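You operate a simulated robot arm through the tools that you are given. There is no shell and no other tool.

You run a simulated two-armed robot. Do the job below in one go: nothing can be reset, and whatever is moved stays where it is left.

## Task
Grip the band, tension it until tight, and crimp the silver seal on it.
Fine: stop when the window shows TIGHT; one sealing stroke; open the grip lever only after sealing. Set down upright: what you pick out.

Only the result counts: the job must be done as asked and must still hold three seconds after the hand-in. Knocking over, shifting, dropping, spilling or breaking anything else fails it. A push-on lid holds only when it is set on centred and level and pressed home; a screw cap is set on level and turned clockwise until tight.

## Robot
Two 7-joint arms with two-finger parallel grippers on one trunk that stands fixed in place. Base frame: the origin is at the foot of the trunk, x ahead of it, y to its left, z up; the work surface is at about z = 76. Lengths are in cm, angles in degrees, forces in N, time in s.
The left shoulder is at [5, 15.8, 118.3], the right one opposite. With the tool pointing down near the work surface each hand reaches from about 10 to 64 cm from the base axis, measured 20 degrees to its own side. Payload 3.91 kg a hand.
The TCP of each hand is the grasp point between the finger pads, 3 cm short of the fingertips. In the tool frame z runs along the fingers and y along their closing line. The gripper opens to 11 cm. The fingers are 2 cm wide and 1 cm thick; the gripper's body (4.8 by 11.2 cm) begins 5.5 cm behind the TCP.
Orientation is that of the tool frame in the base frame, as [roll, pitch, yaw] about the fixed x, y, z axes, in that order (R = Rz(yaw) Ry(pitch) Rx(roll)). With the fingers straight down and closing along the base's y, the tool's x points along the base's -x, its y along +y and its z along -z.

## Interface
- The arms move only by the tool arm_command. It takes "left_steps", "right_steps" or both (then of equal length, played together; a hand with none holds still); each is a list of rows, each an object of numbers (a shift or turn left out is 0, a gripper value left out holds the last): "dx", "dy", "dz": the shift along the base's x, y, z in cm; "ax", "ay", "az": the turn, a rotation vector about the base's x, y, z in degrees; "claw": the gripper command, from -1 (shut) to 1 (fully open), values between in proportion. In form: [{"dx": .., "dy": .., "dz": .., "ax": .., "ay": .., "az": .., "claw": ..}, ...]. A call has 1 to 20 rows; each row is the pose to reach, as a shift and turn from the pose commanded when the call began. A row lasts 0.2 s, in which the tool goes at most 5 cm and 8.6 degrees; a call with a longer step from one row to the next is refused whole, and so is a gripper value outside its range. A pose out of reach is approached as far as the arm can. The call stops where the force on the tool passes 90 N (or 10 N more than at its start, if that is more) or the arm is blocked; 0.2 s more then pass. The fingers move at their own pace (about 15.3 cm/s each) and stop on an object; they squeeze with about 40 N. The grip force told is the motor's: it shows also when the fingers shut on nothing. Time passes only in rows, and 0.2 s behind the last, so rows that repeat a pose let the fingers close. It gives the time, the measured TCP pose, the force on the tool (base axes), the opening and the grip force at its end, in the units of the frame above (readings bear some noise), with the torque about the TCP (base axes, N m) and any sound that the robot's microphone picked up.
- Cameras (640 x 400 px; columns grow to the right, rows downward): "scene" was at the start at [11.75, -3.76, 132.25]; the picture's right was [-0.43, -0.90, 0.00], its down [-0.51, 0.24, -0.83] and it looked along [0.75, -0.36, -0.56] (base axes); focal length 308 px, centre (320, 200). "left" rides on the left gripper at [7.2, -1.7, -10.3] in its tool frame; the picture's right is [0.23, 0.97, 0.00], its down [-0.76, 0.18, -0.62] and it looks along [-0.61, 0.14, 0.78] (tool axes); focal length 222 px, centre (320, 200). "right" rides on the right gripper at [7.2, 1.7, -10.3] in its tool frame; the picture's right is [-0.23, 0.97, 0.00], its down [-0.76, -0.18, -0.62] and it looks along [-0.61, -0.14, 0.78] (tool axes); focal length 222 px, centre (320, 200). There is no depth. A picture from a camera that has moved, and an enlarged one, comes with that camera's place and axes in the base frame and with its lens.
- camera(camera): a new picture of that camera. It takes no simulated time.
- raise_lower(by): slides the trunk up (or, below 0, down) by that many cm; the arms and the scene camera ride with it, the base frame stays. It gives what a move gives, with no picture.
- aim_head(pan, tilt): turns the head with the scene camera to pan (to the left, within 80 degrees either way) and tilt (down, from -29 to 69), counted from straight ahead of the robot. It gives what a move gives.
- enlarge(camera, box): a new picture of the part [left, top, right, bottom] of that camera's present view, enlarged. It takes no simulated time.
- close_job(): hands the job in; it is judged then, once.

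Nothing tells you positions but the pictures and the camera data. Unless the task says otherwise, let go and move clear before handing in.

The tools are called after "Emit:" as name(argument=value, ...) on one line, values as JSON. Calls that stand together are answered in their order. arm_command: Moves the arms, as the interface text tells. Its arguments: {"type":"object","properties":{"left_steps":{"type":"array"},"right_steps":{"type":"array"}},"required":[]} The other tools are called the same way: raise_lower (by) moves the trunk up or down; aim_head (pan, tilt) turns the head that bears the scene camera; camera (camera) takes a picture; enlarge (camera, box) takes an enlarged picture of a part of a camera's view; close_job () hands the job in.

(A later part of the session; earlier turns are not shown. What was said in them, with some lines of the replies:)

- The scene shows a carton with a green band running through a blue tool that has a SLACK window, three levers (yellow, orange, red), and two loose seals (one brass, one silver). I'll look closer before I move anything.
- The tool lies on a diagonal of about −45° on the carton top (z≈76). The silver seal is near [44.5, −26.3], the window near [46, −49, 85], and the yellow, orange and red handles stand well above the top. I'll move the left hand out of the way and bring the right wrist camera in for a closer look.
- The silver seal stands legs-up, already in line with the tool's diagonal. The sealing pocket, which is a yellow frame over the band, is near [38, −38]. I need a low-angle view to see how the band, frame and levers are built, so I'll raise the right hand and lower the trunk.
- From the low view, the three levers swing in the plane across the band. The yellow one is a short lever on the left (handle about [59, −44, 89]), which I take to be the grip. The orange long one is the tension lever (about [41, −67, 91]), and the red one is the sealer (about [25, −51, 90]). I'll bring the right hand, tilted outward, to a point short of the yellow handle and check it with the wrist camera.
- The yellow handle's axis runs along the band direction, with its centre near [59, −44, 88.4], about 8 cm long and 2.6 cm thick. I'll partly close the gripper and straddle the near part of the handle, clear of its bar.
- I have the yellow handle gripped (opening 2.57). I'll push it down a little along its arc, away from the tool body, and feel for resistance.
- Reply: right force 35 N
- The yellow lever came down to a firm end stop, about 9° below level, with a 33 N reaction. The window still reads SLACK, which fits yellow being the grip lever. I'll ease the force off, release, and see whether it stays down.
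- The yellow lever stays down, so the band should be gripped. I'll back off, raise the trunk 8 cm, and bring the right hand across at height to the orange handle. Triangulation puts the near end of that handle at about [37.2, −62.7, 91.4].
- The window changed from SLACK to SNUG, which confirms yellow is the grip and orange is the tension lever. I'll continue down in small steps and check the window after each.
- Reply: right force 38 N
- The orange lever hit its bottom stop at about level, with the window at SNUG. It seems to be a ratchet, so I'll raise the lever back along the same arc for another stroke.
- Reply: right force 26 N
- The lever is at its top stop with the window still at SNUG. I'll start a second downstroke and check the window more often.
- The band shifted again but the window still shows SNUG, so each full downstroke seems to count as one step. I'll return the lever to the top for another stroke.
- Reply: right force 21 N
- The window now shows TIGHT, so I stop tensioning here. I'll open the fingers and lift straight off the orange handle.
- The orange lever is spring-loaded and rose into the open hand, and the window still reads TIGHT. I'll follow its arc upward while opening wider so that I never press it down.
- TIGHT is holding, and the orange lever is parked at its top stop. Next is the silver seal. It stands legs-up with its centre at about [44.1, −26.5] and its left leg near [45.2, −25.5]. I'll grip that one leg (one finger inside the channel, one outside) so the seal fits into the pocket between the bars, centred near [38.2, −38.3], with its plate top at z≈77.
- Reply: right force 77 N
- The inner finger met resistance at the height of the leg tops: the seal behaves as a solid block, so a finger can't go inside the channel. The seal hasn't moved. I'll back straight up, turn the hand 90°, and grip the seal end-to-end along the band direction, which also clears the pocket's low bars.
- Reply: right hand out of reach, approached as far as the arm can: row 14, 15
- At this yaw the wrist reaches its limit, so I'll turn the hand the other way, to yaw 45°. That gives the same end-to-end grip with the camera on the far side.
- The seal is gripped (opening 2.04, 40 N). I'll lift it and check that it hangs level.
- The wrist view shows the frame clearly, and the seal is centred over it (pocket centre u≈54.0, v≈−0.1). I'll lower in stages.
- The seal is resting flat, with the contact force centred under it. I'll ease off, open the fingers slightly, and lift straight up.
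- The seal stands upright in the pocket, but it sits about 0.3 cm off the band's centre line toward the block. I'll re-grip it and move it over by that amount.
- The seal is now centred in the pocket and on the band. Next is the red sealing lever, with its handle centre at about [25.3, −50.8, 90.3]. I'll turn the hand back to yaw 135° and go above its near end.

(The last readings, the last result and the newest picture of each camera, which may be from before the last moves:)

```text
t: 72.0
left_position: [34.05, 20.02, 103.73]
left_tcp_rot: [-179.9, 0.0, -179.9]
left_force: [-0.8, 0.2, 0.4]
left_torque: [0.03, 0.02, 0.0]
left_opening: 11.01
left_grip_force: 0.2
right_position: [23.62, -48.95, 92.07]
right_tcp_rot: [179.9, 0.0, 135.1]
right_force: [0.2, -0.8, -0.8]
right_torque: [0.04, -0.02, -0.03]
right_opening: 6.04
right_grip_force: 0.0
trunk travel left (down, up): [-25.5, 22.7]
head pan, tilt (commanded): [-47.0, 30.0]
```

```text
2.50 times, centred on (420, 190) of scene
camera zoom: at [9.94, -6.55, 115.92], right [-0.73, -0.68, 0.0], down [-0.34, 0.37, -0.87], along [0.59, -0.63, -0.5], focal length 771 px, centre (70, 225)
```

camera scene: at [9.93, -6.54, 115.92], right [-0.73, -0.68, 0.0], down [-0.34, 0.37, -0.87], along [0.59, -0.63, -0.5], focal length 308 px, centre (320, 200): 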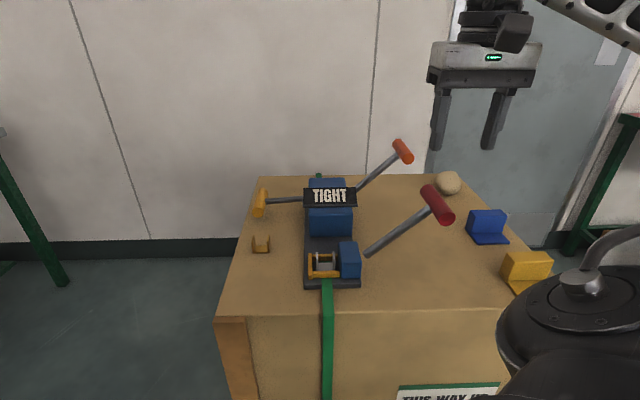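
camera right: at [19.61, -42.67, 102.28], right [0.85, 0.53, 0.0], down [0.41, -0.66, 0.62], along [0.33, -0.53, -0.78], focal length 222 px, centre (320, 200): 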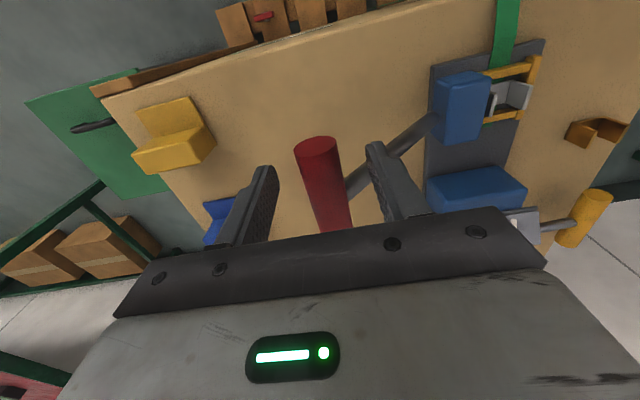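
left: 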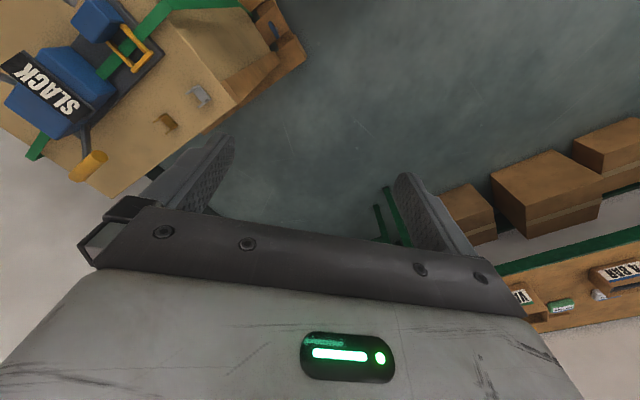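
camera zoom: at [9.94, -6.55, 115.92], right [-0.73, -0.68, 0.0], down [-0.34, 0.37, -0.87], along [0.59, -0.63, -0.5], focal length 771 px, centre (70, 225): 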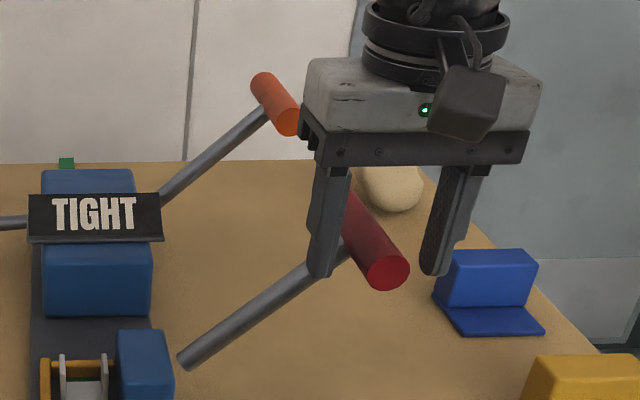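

Emit:
arm_command(right_steps=[{"dz": -0.2, "claw": -0.3}, {"dz": -0.2, "claw": -1}, {"dz": -0.2, "claw": -1}])

Emit:
enlarge(camera="scene", box=[320, 110, 520, 270])

```text
t: 72.8
left_position: [34.12, 20.06, 103.58]
left_tcp_rot: [-179.8, 0.0, -179.9]
left_force: [0.7, -0.2, 0.0]
left_torque: [0.01, -0.04, 0.02]
left_opening: 11.0
left_grip_force: 0.1
right_position: [23.7, -48.95, 91.99]
right_tcp_rot: [180.0, 0.0, 135.1]
right_force: [2.1, 4.5, -4.6]
right_torque: [-0.23, -0.2, -0.04]
right_opening: 2.49
right_grip_force: 45.4
trunk travel left (down, up): [-25.5, 22.7]
head pan, tilt (commanded): [-47.0, 30.0]
```

```text
2.50 times, centred on (420, 190) of scene
camera zoom: at [9.97, -6.53, 115.9], right [-0.73, -0.68, 0.0], down [-0.34, 0.37, -0.87], along [0.59, -0.63, -0.5], focal length 771 px, centre (70, 225)
```

zoom: 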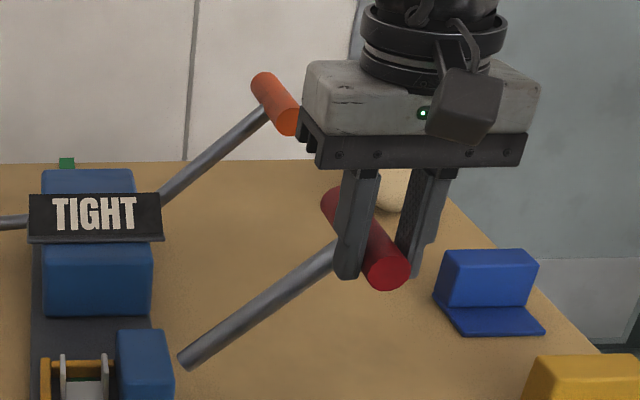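

Emit:
arm_command(right_steps=[{"dx": -0.38, "dy": -0.38, "dz": -0.58, "claw": -1}, {"dx": -0.735, "dy": -0.735, "dz": -1.19}, {"dx": -1.06, "dy": -1.06, "dz": -1.83}, {"dx": -1.37, "dy": -1.37, "dz": -2.49}, {"dx": -1.65, "dy": -1.65, "dz": -3.17}, {"dx": -1.92, "dy": -1.92, "dz": -3.87}])

Emit:
enlarge(camera="scene", box=[290, 130, 490, 290])

```text
t: 74.2
left_position: [34.1, 20.14, 103.67]
left_tcp_rot: [-179.9, -0.1, -179.9]
left_force: [-0.3, -0.7, 0.0]
left_torque: [-0.03, 0.0, 0.0]
left_opening: 11.0
left_grip_force: 0.1
right_position: [21.74, -50.87, 88.19]
right_tcp_rot: [179.9, 0.0, 135.2]
right_force: [5.6, 10.6, 0.1]
right_torque: [0.55, -0.36, -0.09]
right_opening: 2.52
right_grip_force: 45.2
trunk travel left (down, up): [-25.5, 22.7]
head pan, tilt (commanded): [-47.0, 30.0]
```

```text
2.50 times, centred on (390, 210) of scene
camera zoom: at [9.98, -6.46, 115.91], right [-0.73, -0.68, 0.0], down [-0.34, 0.36, -0.87], along [0.59, -0.63, -0.5], focal length 771 px, centre (145, 175)
```

zoom: 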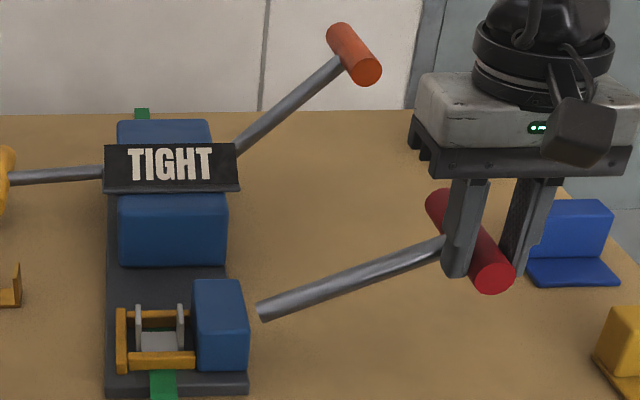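

Emit:
arm_command(right_steps=[{"dx": -0.12, "dy": -0.12, "dz": -0.73}, {"dx": -0.24, "dy": -0.24, "dz": -1.46}, {"dx": -0.35, "dy": -0.35, "dz": -2.2}, {"dx": -0.45, "dy": -0.45, "dz": -2.97}, {"dx": -0.54, "dy": -0.54, "dz": -3.73}, {"dx": -0.6, "dy": -0.6, "dz": -4.5}])

Emit:
enlarge(camera="scene", box=[290, 130, 490, 290])

```text
t: 75.6
left_position: [33.84, 19.97, 103.66]
left_tcp_rot: [-180.0, 0.1, -180.0]
left_force: [-0.2, -0.4, -1.0]
left_torque: [-0.01, 0.04, -0.01]
left_opening: 11.01
left_grip_force: 0.1
right_position: [20.91, -51.77, 83.65]
right_tcp_rot: [-179.8, 0.0, 134.9]
right_force: [-18.7, -6.3, 7.1]
right_torque: [-0.26, -0.22, -0.03]
right_opening: 2.55
right_grip_force: 45.1
trunk travel left (down, up): [-25.5, 22.7]
head pan, tilt (commanded): [-47.0, 30.0]
```

```text
2.50 times, centred on (390, 210) of scene
camera zoom: at [9.77, -6.53, 115.94], right [-0.73, -0.68, 0.0], down [-0.34, 0.37, -0.87], along [0.59, -0.63, -0.5], focal length 771 px, centre (145, 175)
```

zoom: 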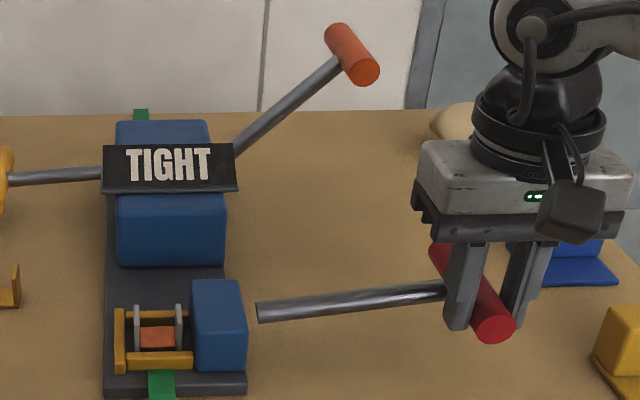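

Emit:
enlarge(camera="scene", box=[300, 240, 372, 294])

```text
7.41 times, centred on (336, 267) of scene
camera zoom: at [9.77, -6.53, 115.94], right [-0.73, -0.68, 0.0], down [-0.34, 0.37, -0.87], along [0.59, -0.63, -0.5], focal length 2283 px, centre (202, -296)
```

zoom: 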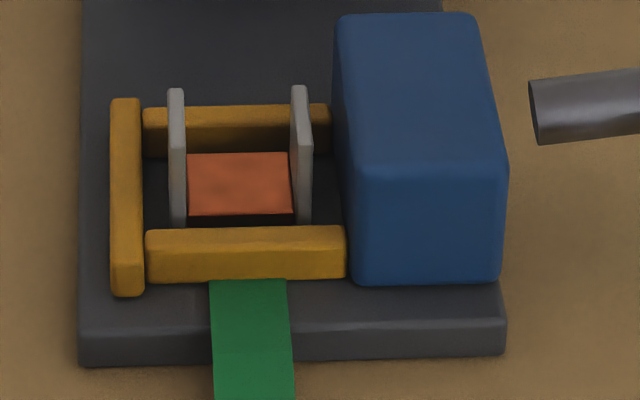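

An orange clamp piece has appeared inside the seal as the stroke nears its bottom. I'll finish this single stroke to its stop.

Emit:
arm_command(right_steps=[{"dx": -0.15, "dy": -0.15, "dz": -0.5}, {"dx": -0.22, "dy": -0.22, "dz": -1.0}, {"dx": -0.25, "dy": -0.25, "dz": -1.6}])

Emit:
enlarge(camera="scene", box=[290, 130, 490, 290])

Emit:
enlarge(camera="scene", box=[300, 240, 372, 294])

```text
t: 76.4
left_position: [33.86, 20.26, 103.7]
left_tcp_rot: [-179.9, 0.2, -179.9]
left_force: [-0.9, -0.6, 0.9]
left_torque: [-0.01, -0.01, 0.0]
left_opening: 10.99
left_grip_force: 0.0
right_position: [20.84, -51.91, 82.55]
right_tcp_rot: [-180.0, 0.6, 134.9]
right_force: [-11.8, -6.0, 37.5]
right_torque: [0.06, 0.42, 0.03]
right_opening: 2.55
right_grip_force: 45.2
trunk travel left (down, up): [-25.5, 22.7]
head pan, tilt (commanded): [-47.0, 30.0]
```

```text
2.50 times, centred on (390, 210) of scene
camera zoom: at [9.74, -6.31, 116.03], right [-0.73, -0.68, 0.0], down [-0.34, 0.36, -0.87], along [0.59, -0.63, -0.5], focal length 771 px, centre (145, 175)
```

zoom: 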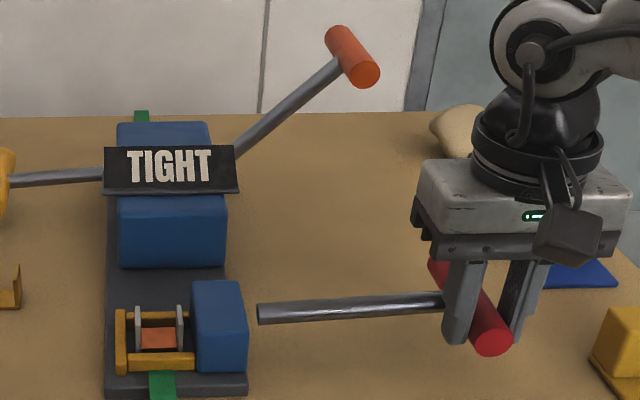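

```text
7.41 times, centred on (336, 267) of scene
camera zoom: at [9.74, -6.31, 116.03], right [-0.73, -0.68, 0.0], down [-0.34, 0.36, -0.87], along [0.59, -0.63, -0.5], focal length 2283 px, centre (202, -296)
```

zoom: 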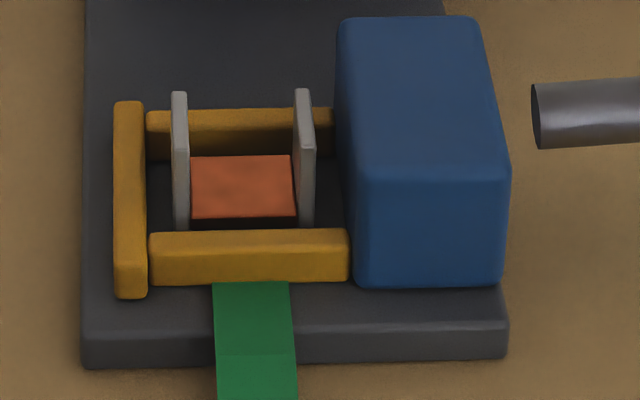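

The sealing stroke reached its stop (37 N), and the clamp piece shows in the seal. I'll bring the red lever back up along its arc while holding it, then let go at the top.

Emit:
arm_command(right_steps=[{"dx": -0.1, "dy": -0.1, "dz": 0.9}, {"dx": -0.03, "dy": -0.03, "dz": 1.6}, {"dx": 0.05, "dy": 0.05, "dz": 2.37}, {"dx": 0.17, "dy": 0.17, "dz": 3.13}, {"dx": 0.31, "dy": 0.31, "dz": 3.89}, {"dx": 0.49, "dy": 0.49, "dz": 4.64}, {"dx": 0.68, "dy": 0.68, "dz": 5.37}, {"dx": 0.9, "dy": 0.9, "dz": 6.1}, {"dx": 1.15, "dy": 1.15, "dz": 6.8}, {"dx": 1.43, "dy": 1.43, "dz": 7.48}, {"dx": 1.73, "dy": 1.73, "dz": 8.14}, {"dx": 2.05, "dy": 2.05, "dz": 8.78}, {"dx": 2.4, "dy": 2.4, "dz": 9.39}, {"dx": 2.7, "dy": 2.7, "dz": 9.85}])

Emit:
enlarge(camera="scene", box=[290, 130, 490, 290])

Emit:
enlarge(camera="scene", box=[300, 240, 372, 294])

```text
t: 79.4
left_position: [34.04, 20.12, 103.88]
left_tcp_rot: [-179.9, 0.0, -179.9]
left_force: [-0.2, 0.5, 0.0]
left_torque: [-0.02, 0.02, 0.01]
left_opening: 10.99
left_grip_force: 0.0
right_position: [23.49, -49.26, 91.96]
right_tcp_rot: [-179.8, 0.0, 135.1]
right_force: [-3.7, 5.9, -2.8]
right_torque: [0.27, 0.84, 0.04]
right_opening: 2.52
right_grip_force: 45.4
trunk travel left (down, up): [-25.5, 22.7]
head pan, tilt (commanded): [-47.0, 30.0]
```

```text
2.50 times, centred on (390, 210) of scene
camera zoom: at [9.94, -6.53, 115.93], right [-0.73, -0.68, 0.0], down [-0.34, 0.37, -0.87], along [0.59, -0.63, -0.5], focal length 771 px, centre (145, 175)
```

zoom: 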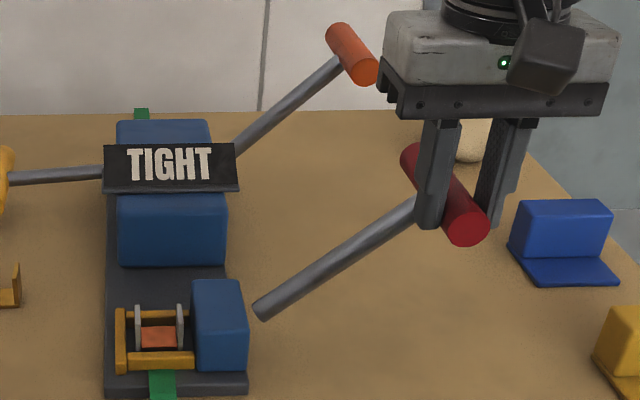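

```text
7.41 times, centred on (336, 267) of scene
camera zoom: at [9.94, -6.53, 115.93], right [-0.73, -0.68, 0.0], down [-0.34, 0.37, -0.87], along [0.59, -0.63, -0.5], focal length 2283 px, centre (202, -296)
```

zoom: 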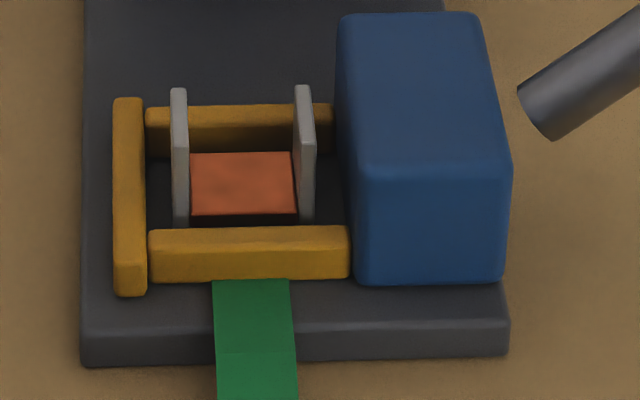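

The crimp piece stays in the seal after the lever's return, and the window still reads TIGHT. I'll raise the red lever the last few degrees, release it, and lift off.

Emit:
arm_command(right_steps=[{"dx": 0.3, "dy": 0.3, "dz": 0.35}, {"dx": 0.45, "dy": 0.45, "dz": 0.5, "claw": -1}, {"dx": 0.45, "dy": 0.45, "dz": 0.5, "claw": -0.5}, {"dx": 0.45, "dy": 0.45, "dz": 0.5, "claw": 0.1}, {"dx": 0.45, "dy": 0.45, "dz": 0.5, "claw": 0.3}])

Emit:
enlarge(camera="scene", box=[290, 130, 490, 290])

Emit:
camera(camera="right")

```text
t: 80.6
left_position: [34.09, 20.11, 103.72]
left_tcp_rot: [-179.9, 0.0, -180.0]
left_force: [0.0, 0.1, -0.7]
left_torque: [-0.03, 0.0, 0.01]
left_opening: 11.02
left_grip_force: 0.1
right_position: [23.98, -48.64, 92.3]
right_tcp_rot: [179.8, -0.1, 135.1]
right_force: [0.1, 0.1, 0.1]
right_torque: [0.06, -0.02, -0.01]
right_opening: 7.15
right_grip_force: 0.0
trunk travel left (down, up): [-25.5, 22.7]
head pan, tilt (commanded): [-47.0, 30.0]
```

```text
2.50 times, centred on (390, 210) of scene
camera zoom: at [9.94, -6.54, 115.91], right [-0.73, -0.68, 0.0], down [-0.34, 0.37, -0.87], along [0.59, -0.63, -0.5], focal length 771 px, centre (145, 175)
```

zoom: 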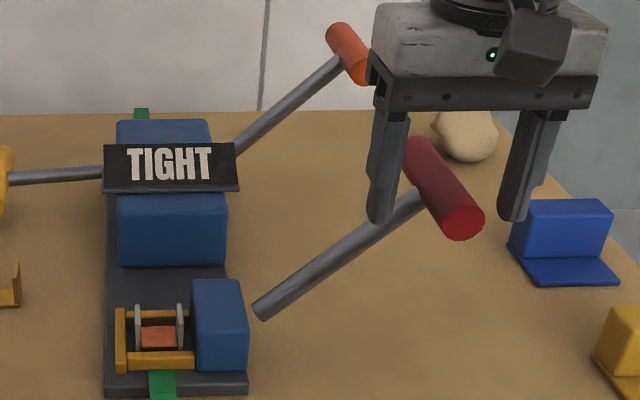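

```text
taken
camera right: at [19.94, -42.38, 102.57], right [0.85, 0.53, 0.0], down [0.41, -0.66, 0.62], along [0.33, -0.53, -0.78], focal length 222 px, centre (320, 200)
```

right: 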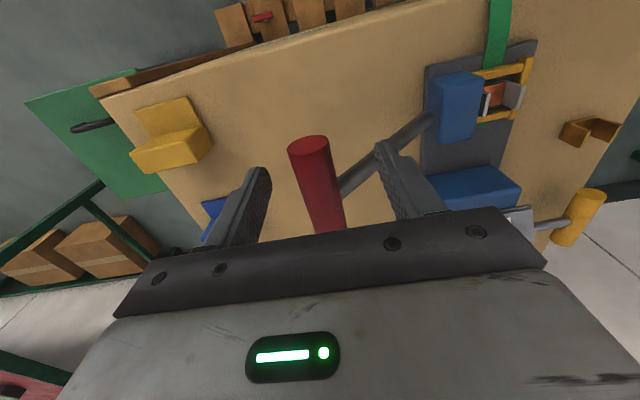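

Emit:
arm_command(right_steps=[{"dz": 4}, {"dz": 8.5}, {"dz": 13, "claw": 0.1}, {"dx": 4, "dy": 2, "dz": 14, "ax": -5, "ay": -5}, {"dx": 8, "dy": 4, "dz": 14, "ax": -10, "ay": -10}, {"dx": 12.3, "dy": 6, "dz": 14, "ax": -15, "ay": -15}, {"dx": 16.5, "dy": 8, "dz": 14, "ax": -20, "ay": -20}, {"dx": 20.7, "dy": 10, "dz": 13, "ax": -24.75, "ay": -24.75}, {"dx": 24.5, "dy": 12, "dz": 11, "ax": -24.75, "ay": -24.75}, {"dx": 27.5, "dy": 13.5, "dz": 8, "ax": -24.75, "ay": -24.75}, {"dx": 29.55, "dy": 14.5, "dz": 4.5, "ax": -24.75, "ay": -24.75}])

Emit:
camera(camera="right")

Emit:
camera(camera="scene")

```text
t: 83.0
left_position: [34.1, 20.01, 103.65]
left_tcp_rot: [-179.9, 0.0, -179.8]
left_force: [0.6, 0.6, 0.5]
left_torque: [0.03, 0.01, -0.01]
left_opening: 11.01
left_grip_force: 0.1
right_position: [53.89, -34.09, 96.71]
right_tcp_rot: [179.9, 35.0, 135.0]
right_force: [0.3, -0.3, 0.3]
right_torque: [0.01, -0.01, -0.02]
right_opening: 6.06
right_grip_force: 0.2
trunk travel left (down, up): [-25.5, 22.7]
head pan, tilt (commanded): [-47.0, 30.0]
```

```text
taken
camera right: at [46.52, -24.53, 100.9], right [0.82, 0.56, 0.13], down [0.06, -0.31, 0.95], along [0.57, -0.77, -0.29], focal length 222 px, centre (320, 200)
```

right: 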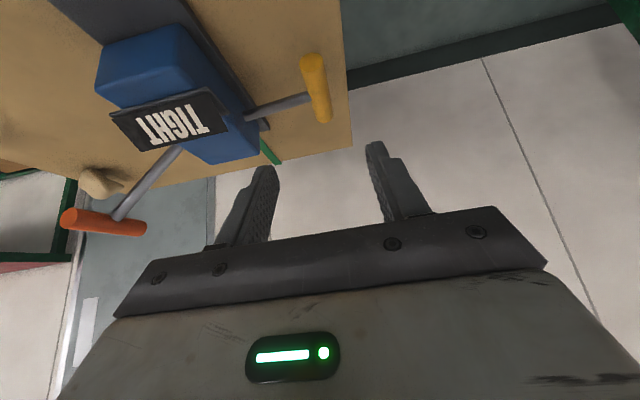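

```text
taken
camera scene: at [9.96, -6.55, 115.91], right [-0.73, -0.68, 0.0], down [-0.34, 0.37, -0.87], along [0.59, -0.63, -0.5], focal length 308 px, centre (320, 200)
```

scene: 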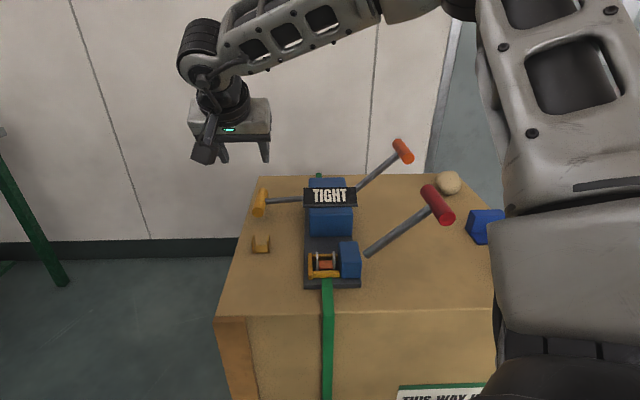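

Emit:
arm_command(right_steps=[{"dx": 1.0, "dy": -1.0, "dz": -4}, {"dx": 2.2, "dy": -2.3, "dz": -8.3}, {"dx": 3.4, "dy": -3.6, "dz": -12}, {"dx": 4.5, "dy": -4.7, "dz": -14.7}, {"dx": 5.0, "dy": -5.2, "dz": -15.8}])

Emit:
camera(camera="right")

Emit:
enlarge(camera="scene", box=[220, 130, 380, 230])

```text
t: 84.2
left_position: [34.11, 19.95, 103.75]
left_tcp_rot: [-179.9, 0.0, -179.9]
left_force: [0.8, -0.1, 0.3]
left_torque: [-0.02, 0.02, 0.03]
left_opening: 10.99
left_grip_force: 0.1
right_position: [58.58, -39.37, 81.07]
right_tcp_rot: [179.9, 34.9, 135.0]
right_force: [0.4, 0.3, 0.9]
right_torque: [-0.01, -0.01, -0.02]
right_opening: 6.06
right_grip_force: 0.1
trunk travel left (down, up): [-25.5, 22.7]
head pan, tilt (commanded): [-47.0, 30.0]
```

```text
taken
camera right: at [51.29, -29.76, 85.28], right [0.82, 0.56, 0.13], down [0.06, -0.31, 0.95], along [0.57, -0.77, -0.29], focal length 222 px, centre (320, 200)
```

right: 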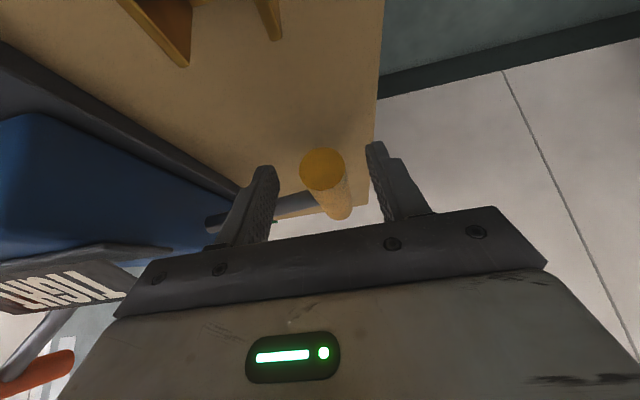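

```text
4.00 times, centred on (300, 180) of scene
camera zoom: at [9.95, -6.55, 115.91], right [-0.73, -0.68, 0.0], down [-0.34, 0.37, -0.87], along [0.59, -0.63, -0.5], focal length 1233 px, centre (400, 280)
```

zoom: 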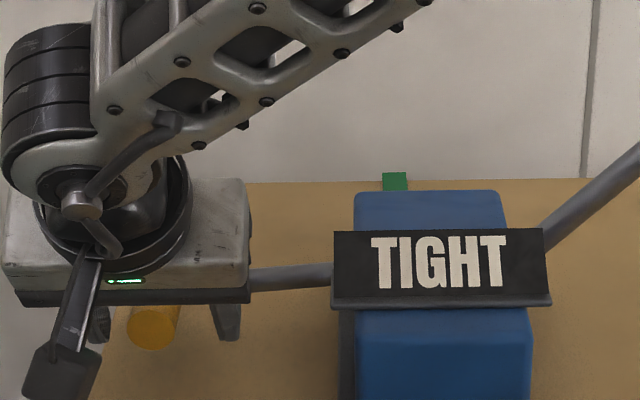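

Emit:
arm_command(right_steps=[{"dx": 0.4, "dy": -0.3, "dz": -0.6}, {"dx": 0.4, "dy": -0.3, "dz": -0.6, "claw": -0.3}, {"dx": 0.4, "dy": -0.3, "dz": -0.6, "claw": -1}, {"dx": 0.4, "dy": -0.3, "dz": -0.6, "claw": -1}])

Emit:
arm_command(right_steps=[{"dx": 0.04, "dy": 0.04, "dz": 0.5, "claw": -1}, {"dx": 0.07, "dy": 0.07, "dz": 0.95}, {"dx": 0.07, "dy": 0.07, "dz": 1.95}, {"dx": 0, "dy": 0, "dz": 2.9}])

Emit:
enlarge(camera="scene", box=[220, 110, 380, 290])

```text
t: 85.2
left_position: [34.33, 19.96, 103.7]
left_tcp_rot: [-179.8, 0.0, -179.9]
left_force: [-0.1, 0.0, -0.2]
left_torque: [0.05, 0.03, 0.0]
left_opening: 10.99
left_grip_force: 0.0
right_position: [59.22, -39.53, 80.41]
right_tcp_rot: [179.7, 35.2, 135.1]
right_force: [13.0, 8.7, -1.6]
right_torque: [-0.19, -0.17, -0.02]
right_opening: 2.52
right_grip_force: 44.4
trunk travel left (down, up): [-25.5, 22.7]
head pan, tilt (commanded): [-47.0, 30.0]
```

```text
t: 86.2
left_position: [34.19, 20.07, 103.63]
left_tcp_rot: [-179.9, 0.0, -179.9]
left_force: [-0.1, 0.0, 0.6]
left_torque: [0.02, 0.0, 0.01]
left_opening: 11.02
left_grip_force: 0.0
right_position: [59.15, -39.64, 83.5]
right_tcp_rot: [179.9, 34.8, 135.1]
right_force: [8.3, 14.5, -1.8]
right_torque: [0.8, 0.14, -0.1]
right_opening: 2.54
right_grip_force: 45.0
trunk travel left (down, up): [-25.5, 22.7]
head pan, tilt (commanded): [-47.0, 30.0]
```

```text
2.22 times, centred on (300, 200) of scene
camera zoom: at [10.01, -6.45, 115.92], right [-0.73, -0.68, 0.0], down [-0.34, 0.36, -0.87], along [0.59, -0.63, -0.5], focal length 685 px, centre (364, 200)
```

zoom: 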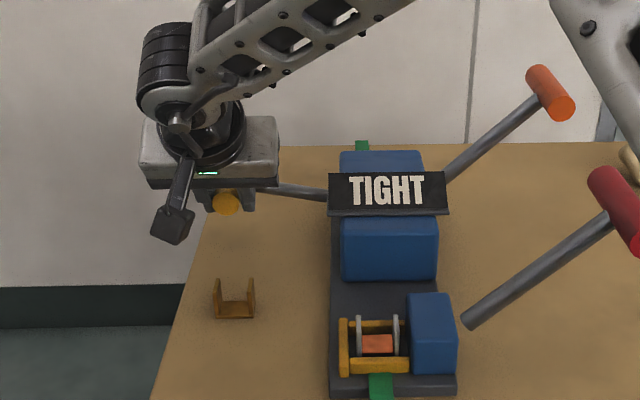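

Emit:
arm_command(right_steps=[{"dx": 0.0, "dy": 0.0, "dz": 0.5}, {"dx": -0.08, "dy": -0.08, "dz": 0.95}, {"dx": -0.25, "dy": -0.25, "dz": 1.9}, {"dx": -0.5, "dy": -0.5, "dz": 2.75}, {"dx": -0.82, "dy": -0.82, "dz": 3.6}, {"dx": -1.2, "dy": -1.2, "dz": 4.4}, {"dx": -1.65, "dy": -1.65, "dz": 5.1}, {"dx": -2.1, "dy": -2.1, "dz": 5.65}])

Emit:
enlarge(camera="scene", box=[220, 110, 380, 290])

```text
t: 88.0
left_position: [34.15, 20.18, 103.63]
left_tcp_rot: [-179.8, 0.0, -179.9]
left_force: [-0.5, -0.2, -0.6]
left_torque: [-0.01, -0.04, -0.03]
left_opening: 10.99
left_grip_force: 0.0
right_position: [57.07, -41.6, 89.35]
right_tcp_rot: [179.5, 35.4, 135.0]
right_force: [8.8, 12.4, 9.6]
right_torque: [0.8, -0.08, -0.18]
right_opening: 2.53
right_grip_force: 45.1
trunk travel left (down, up): [-25.5, 22.7]
head pan, tilt (commanded): [-47.0, 30.0]
```

```text
2.22 times, centred on (300, 200) of scene
camera zoom: at [9.94, -6.39, 115.94], right [-0.73, -0.68, 0.0], down [-0.34, 0.36, -0.87], along [0.59, -0.63, -0.5], focal length 685 px, centre (364, 200)
```

zoom: 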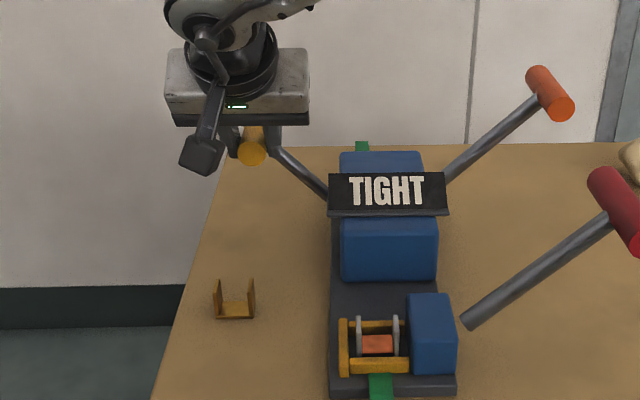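

Emit:
arm_command(right_steps=[{"dx": -0.2, "dy": -0.2, "dz": 0.1}, {"dx": -0.4, "dy": -0.4, "dz": 0.2}])

Emit:
enlarge(camera="scene", box=[220, 110, 380, 290])

Emit:
camera(camera="right")

```text
t: 88.6
left_position: [34.16, 20.22, 103.68]
left_tcp_rot: [-179.7, 0.1, -179.9]
left_force: [-0.2, 0.6, -0.3]
left_torque: [-0.01, -0.01, -0.01]
left_opening: 11.0
left_grip_force: 0.1
right_position: [56.68, -41.76, 89.66]
right_tcp_rot: [179.3, 35.5, 135.0]
right_force: [22.2, 9.6, 19.2]
right_torque: [0.64, -0.26, -0.4]
right_opening: 2.54
right_grip_force: 45.3
trunk travel left (down, up): [-25.5, 22.7]
head pan, tilt (commanded): [-47.0, 30.0]
```

```text
2.22 times, centred on (300, 200) of scene
camera zoom: at [9.98, -6.37, 115.94], right [-0.73, -0.68, 0.0], down [-0.34, 0.36, -0.87], along [0.59, -0.63, -0.5], focal length 685 px, centre (364, 200)
```

zoom: 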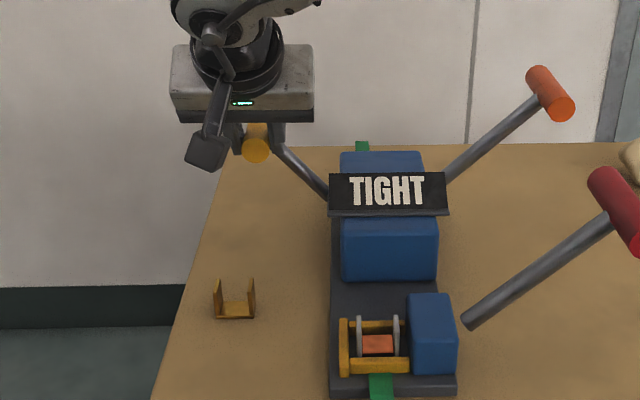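

```text
taken
camera right: at [49.36, -32.3, 93.83], right [0.81, 0.56, 0.14], down [0.05, -0.31, 0.95], along [0.58, -0.76, -0.29], focal length 222 px, centre (320, 200)
```

right: 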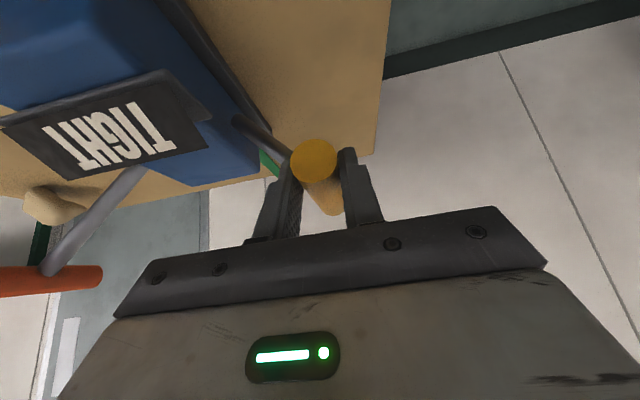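

The yellow grip lever is back at its open stop. I'll relax, release it, and back away along the tool axis.

Emit:
arm_command(right_steps=[{"dx": 0.2, "dy": 0.2, "dz": 0.1, "claw": -1}, {"dx": 0.2, "dy": 0.2, "dz": 0.1, "claw": -0.5}, {"dx": 0.1, "dy": 0.1, "dz": 0.2, "claw": -0.1}, {"dx": 0.1, "dy": 0.1, "dz": 0.3, "claw": 0.1}, {"dx": 0.1, "dy": 0.1, "dz": 0.3, "claw": 0.1}])

Emit:
camera(camera="right")

Emit:
enlarge(camera="scene", box=[220, 110, 380, 290])

```text
t: 89.8
left_position: [34.13, 20.04, 103.73]
left_tcp_rot: [-179.9, -0.1, -179.8]
left_force: [-0.3, 0.2, 0.4]
left_torque: [0.01, -0.02, 0.02]
left_opening: 10.99
left_grip_force: 0.1
right_position: [56.5, -42.11, 89.44]
right_tcp_rot: [-179.8, 35.0, 135.1]
right_force: [0.2, 0.6, 0.6]
right_torque: [-0.02, 0.05, 0.01]
right_opening: 6.06
right_grip_force: 0.0
trunk travel left (down, up): [-25.5, 22.7]
head pan, tilt (commanded): [-47.0, 30.0]
```

```text
taken
camera right: at [49.24, -32.52, 93.68], right [0.82, 0.56, 0.13], down [0.06, -0.31, 0.95], along [0.57, -0.77, -0.29], focal length 222 px, centre (320, 200)
```

right: 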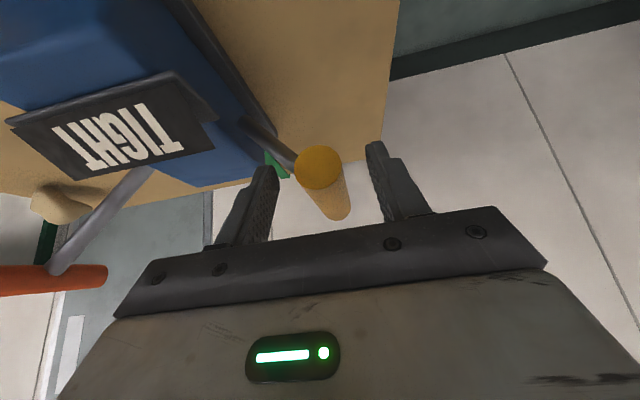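

```text
2.22 times, centred on (300, 200) of scene
camera zoom: at [9.94, -6.54, 115.91], right [-0.73, -0.68, 0.0], down [-0.34, 0.37, -0.87], along [0.59, -0.63, -0.5], focal length 685 px, centre (364, 200)
```

zoom: 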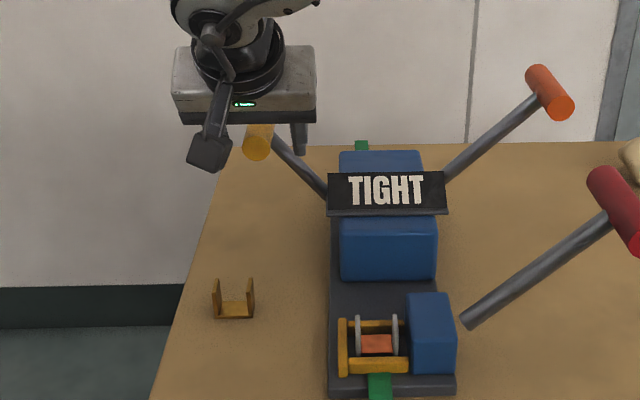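

Emit:
arm_command(right_steps=[{"dx": -1.2, "dy": 1.2, "dz": 2.4}, {"dx": -2.6, "dy": 2.6, "dz": 5.2}, {"dx": -4, "dy": 4, "dz": 8.5}, {"dx": -6, "dy": 6, "dz": 12}, {"dx": -9, "dy": 9, "dz": 14}, {"dx": -12, "dy": 12, "dz": 15}, {"dx": -15, "dy": 15, "dz": 16}, {"dx": -18, "dy": 18, "dz": 17}])

Emit:
camera(camera="scene")

Emit:
enlarge(camera="scene", box=[220, 130, 380, 290])

Emit:
enlarge(camera="scene", box=[300, 240, 372, 294])

```text
t: 91.6
left_position: [34.13, 20.07, 103.66]
left_tcp_rot: [-179.9, 0.1, -179.8]
left_force: [-0.1, -0.4, 0.0]
left_torque: [-0.01, 0.0, 0.01]
left_opening: 10.98
left_grip_force: 0.0
right_position: [38.59, -24.17, 106.66]
right_tcp_rot: [179.9, 35.0, 135.1]
right_force: [0.2, 0.9, 0.5]
right_torque: [0.01, -0.02, 0.03]
right_opening: 6.07
right_grip_force: 0.1
trunk travel left (down, up): [-25.5, 22.7]
head pan, tilt (commanded): [-47.0, 30.0]
```

```text
taken
camera scene: at [9.93, -6.54, 115.92], right [-0.73, -0.68, 0.0], down [-0.34, 0.37, -0.87], along [0.59, -0.63, -0.5], focal length 308 px, centre (320, 200)
```

scene: 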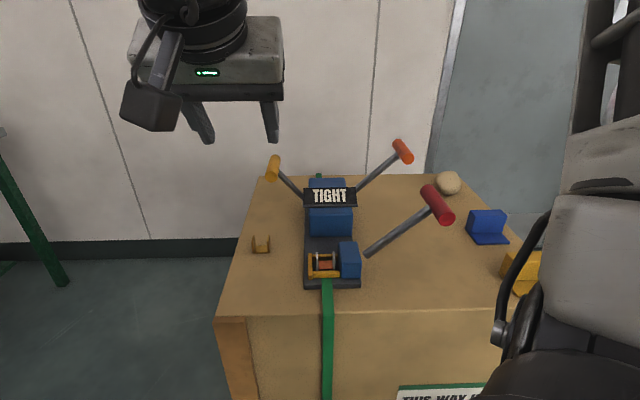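

```text
2.50 times, centred on (300, 210) of scene
camera zoom: at [9.93, -6.54, 115.92], right [-0.73, -0.68, 0.0], down [-0.34, 0.37, -0.87], along [0.59, -0.63, -0.5], focal length 771 px, centre (370, 175)
```

zoom: 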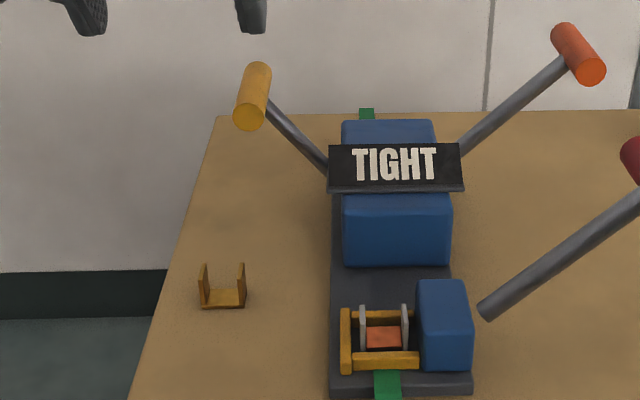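

```text
7.41 times, centred on (336, 267) of scene
camera zoom: at [9.93, -6.54, 115.92], right [-0.73, -0.68, 0.0], down [-0.34, 0.37, -0.87], along [0.59, -0.63, -0.5], focal length 2283 px, centre (202, -296)
```

zoom: 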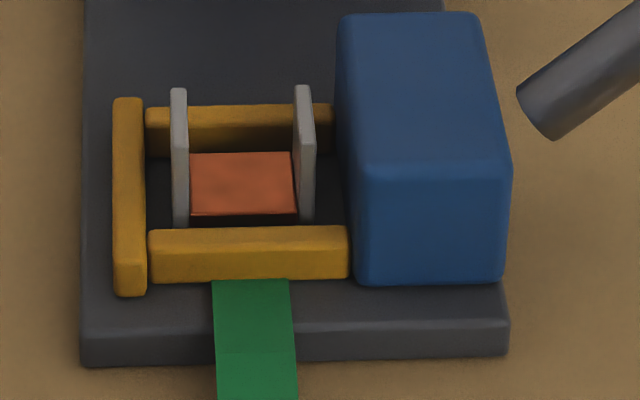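

Emit:
camera(camera="right")

Emit:
enlarge(camera="left", box=[0, 0, 320, 200])

```text
taken
camera right: at [31.33, -14.6, 110.8], right [0.82, 0.56, 0.13], down [0.06, -0.31, 0.95], along [0.57, -0.77, -0.29], focal length 222 px, centre (320, 200)
```

right: 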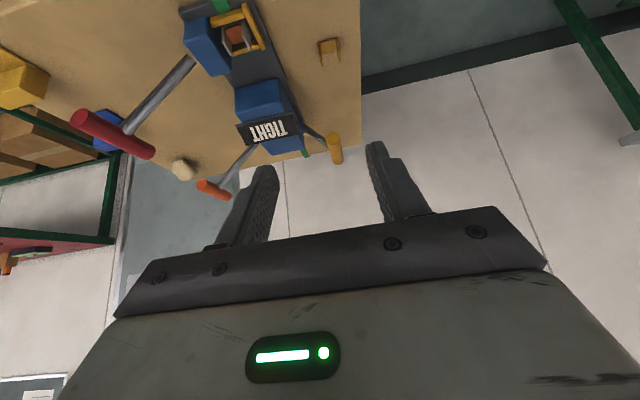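

```text
2.00 times, centred on (160, 100) of left
camera zoom: at [26.83, 18.33, 114.0], right [-0.23, 0.97, 0.0], down [0.76, 0.18, 0.62], along [0.61, 0.14, -0.78], focal length 444 px, centre (640, 400)
```

zoom: 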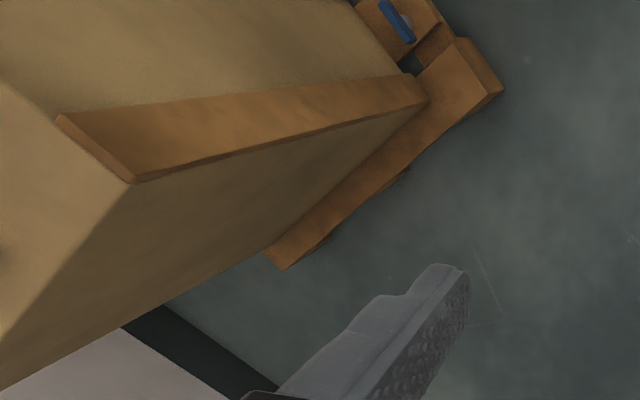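

The window reads TIGHT and the silver seal stands upright in the pocket with the crimp in place after one stroke. All three levers are back up, nothing else has moved, and both hands are clear, so I'm handing the job in.

Emit:
close_job()

```text
The job is handed in.
```

The band is gripped, tightened and sealed, and I've handed the job in. I don't have the judge's result.

- **Grip:** I pushed the yellow lever down to its stop to grip the band.
- **Tension:** I worked the orange lever and stopped as soon as the window showed TIGHT, on the third stroke. It still read TIGHT at the end.
- **Seal:** I set the silver seal upright in the pocket, centred on the band, with its legs up as it was found. The task didn't say whether the legs should point up or down.
- **Crimp:** I gave the red lever one full stroke. An orange piece appeared inside the seal and stayed there afterwards. I took that as the crimp, but had no other confirmation.
- **Release:** I opened the yellow grip lever only after sealing.

On my first attempt to pick up the seal, a fingertip pressed on top of it with about 76 N. The seal didn't visibly move, and I changed the grip. Nothing else on the carton looked disturbed in the final views, and both hands were clear when I handed in.
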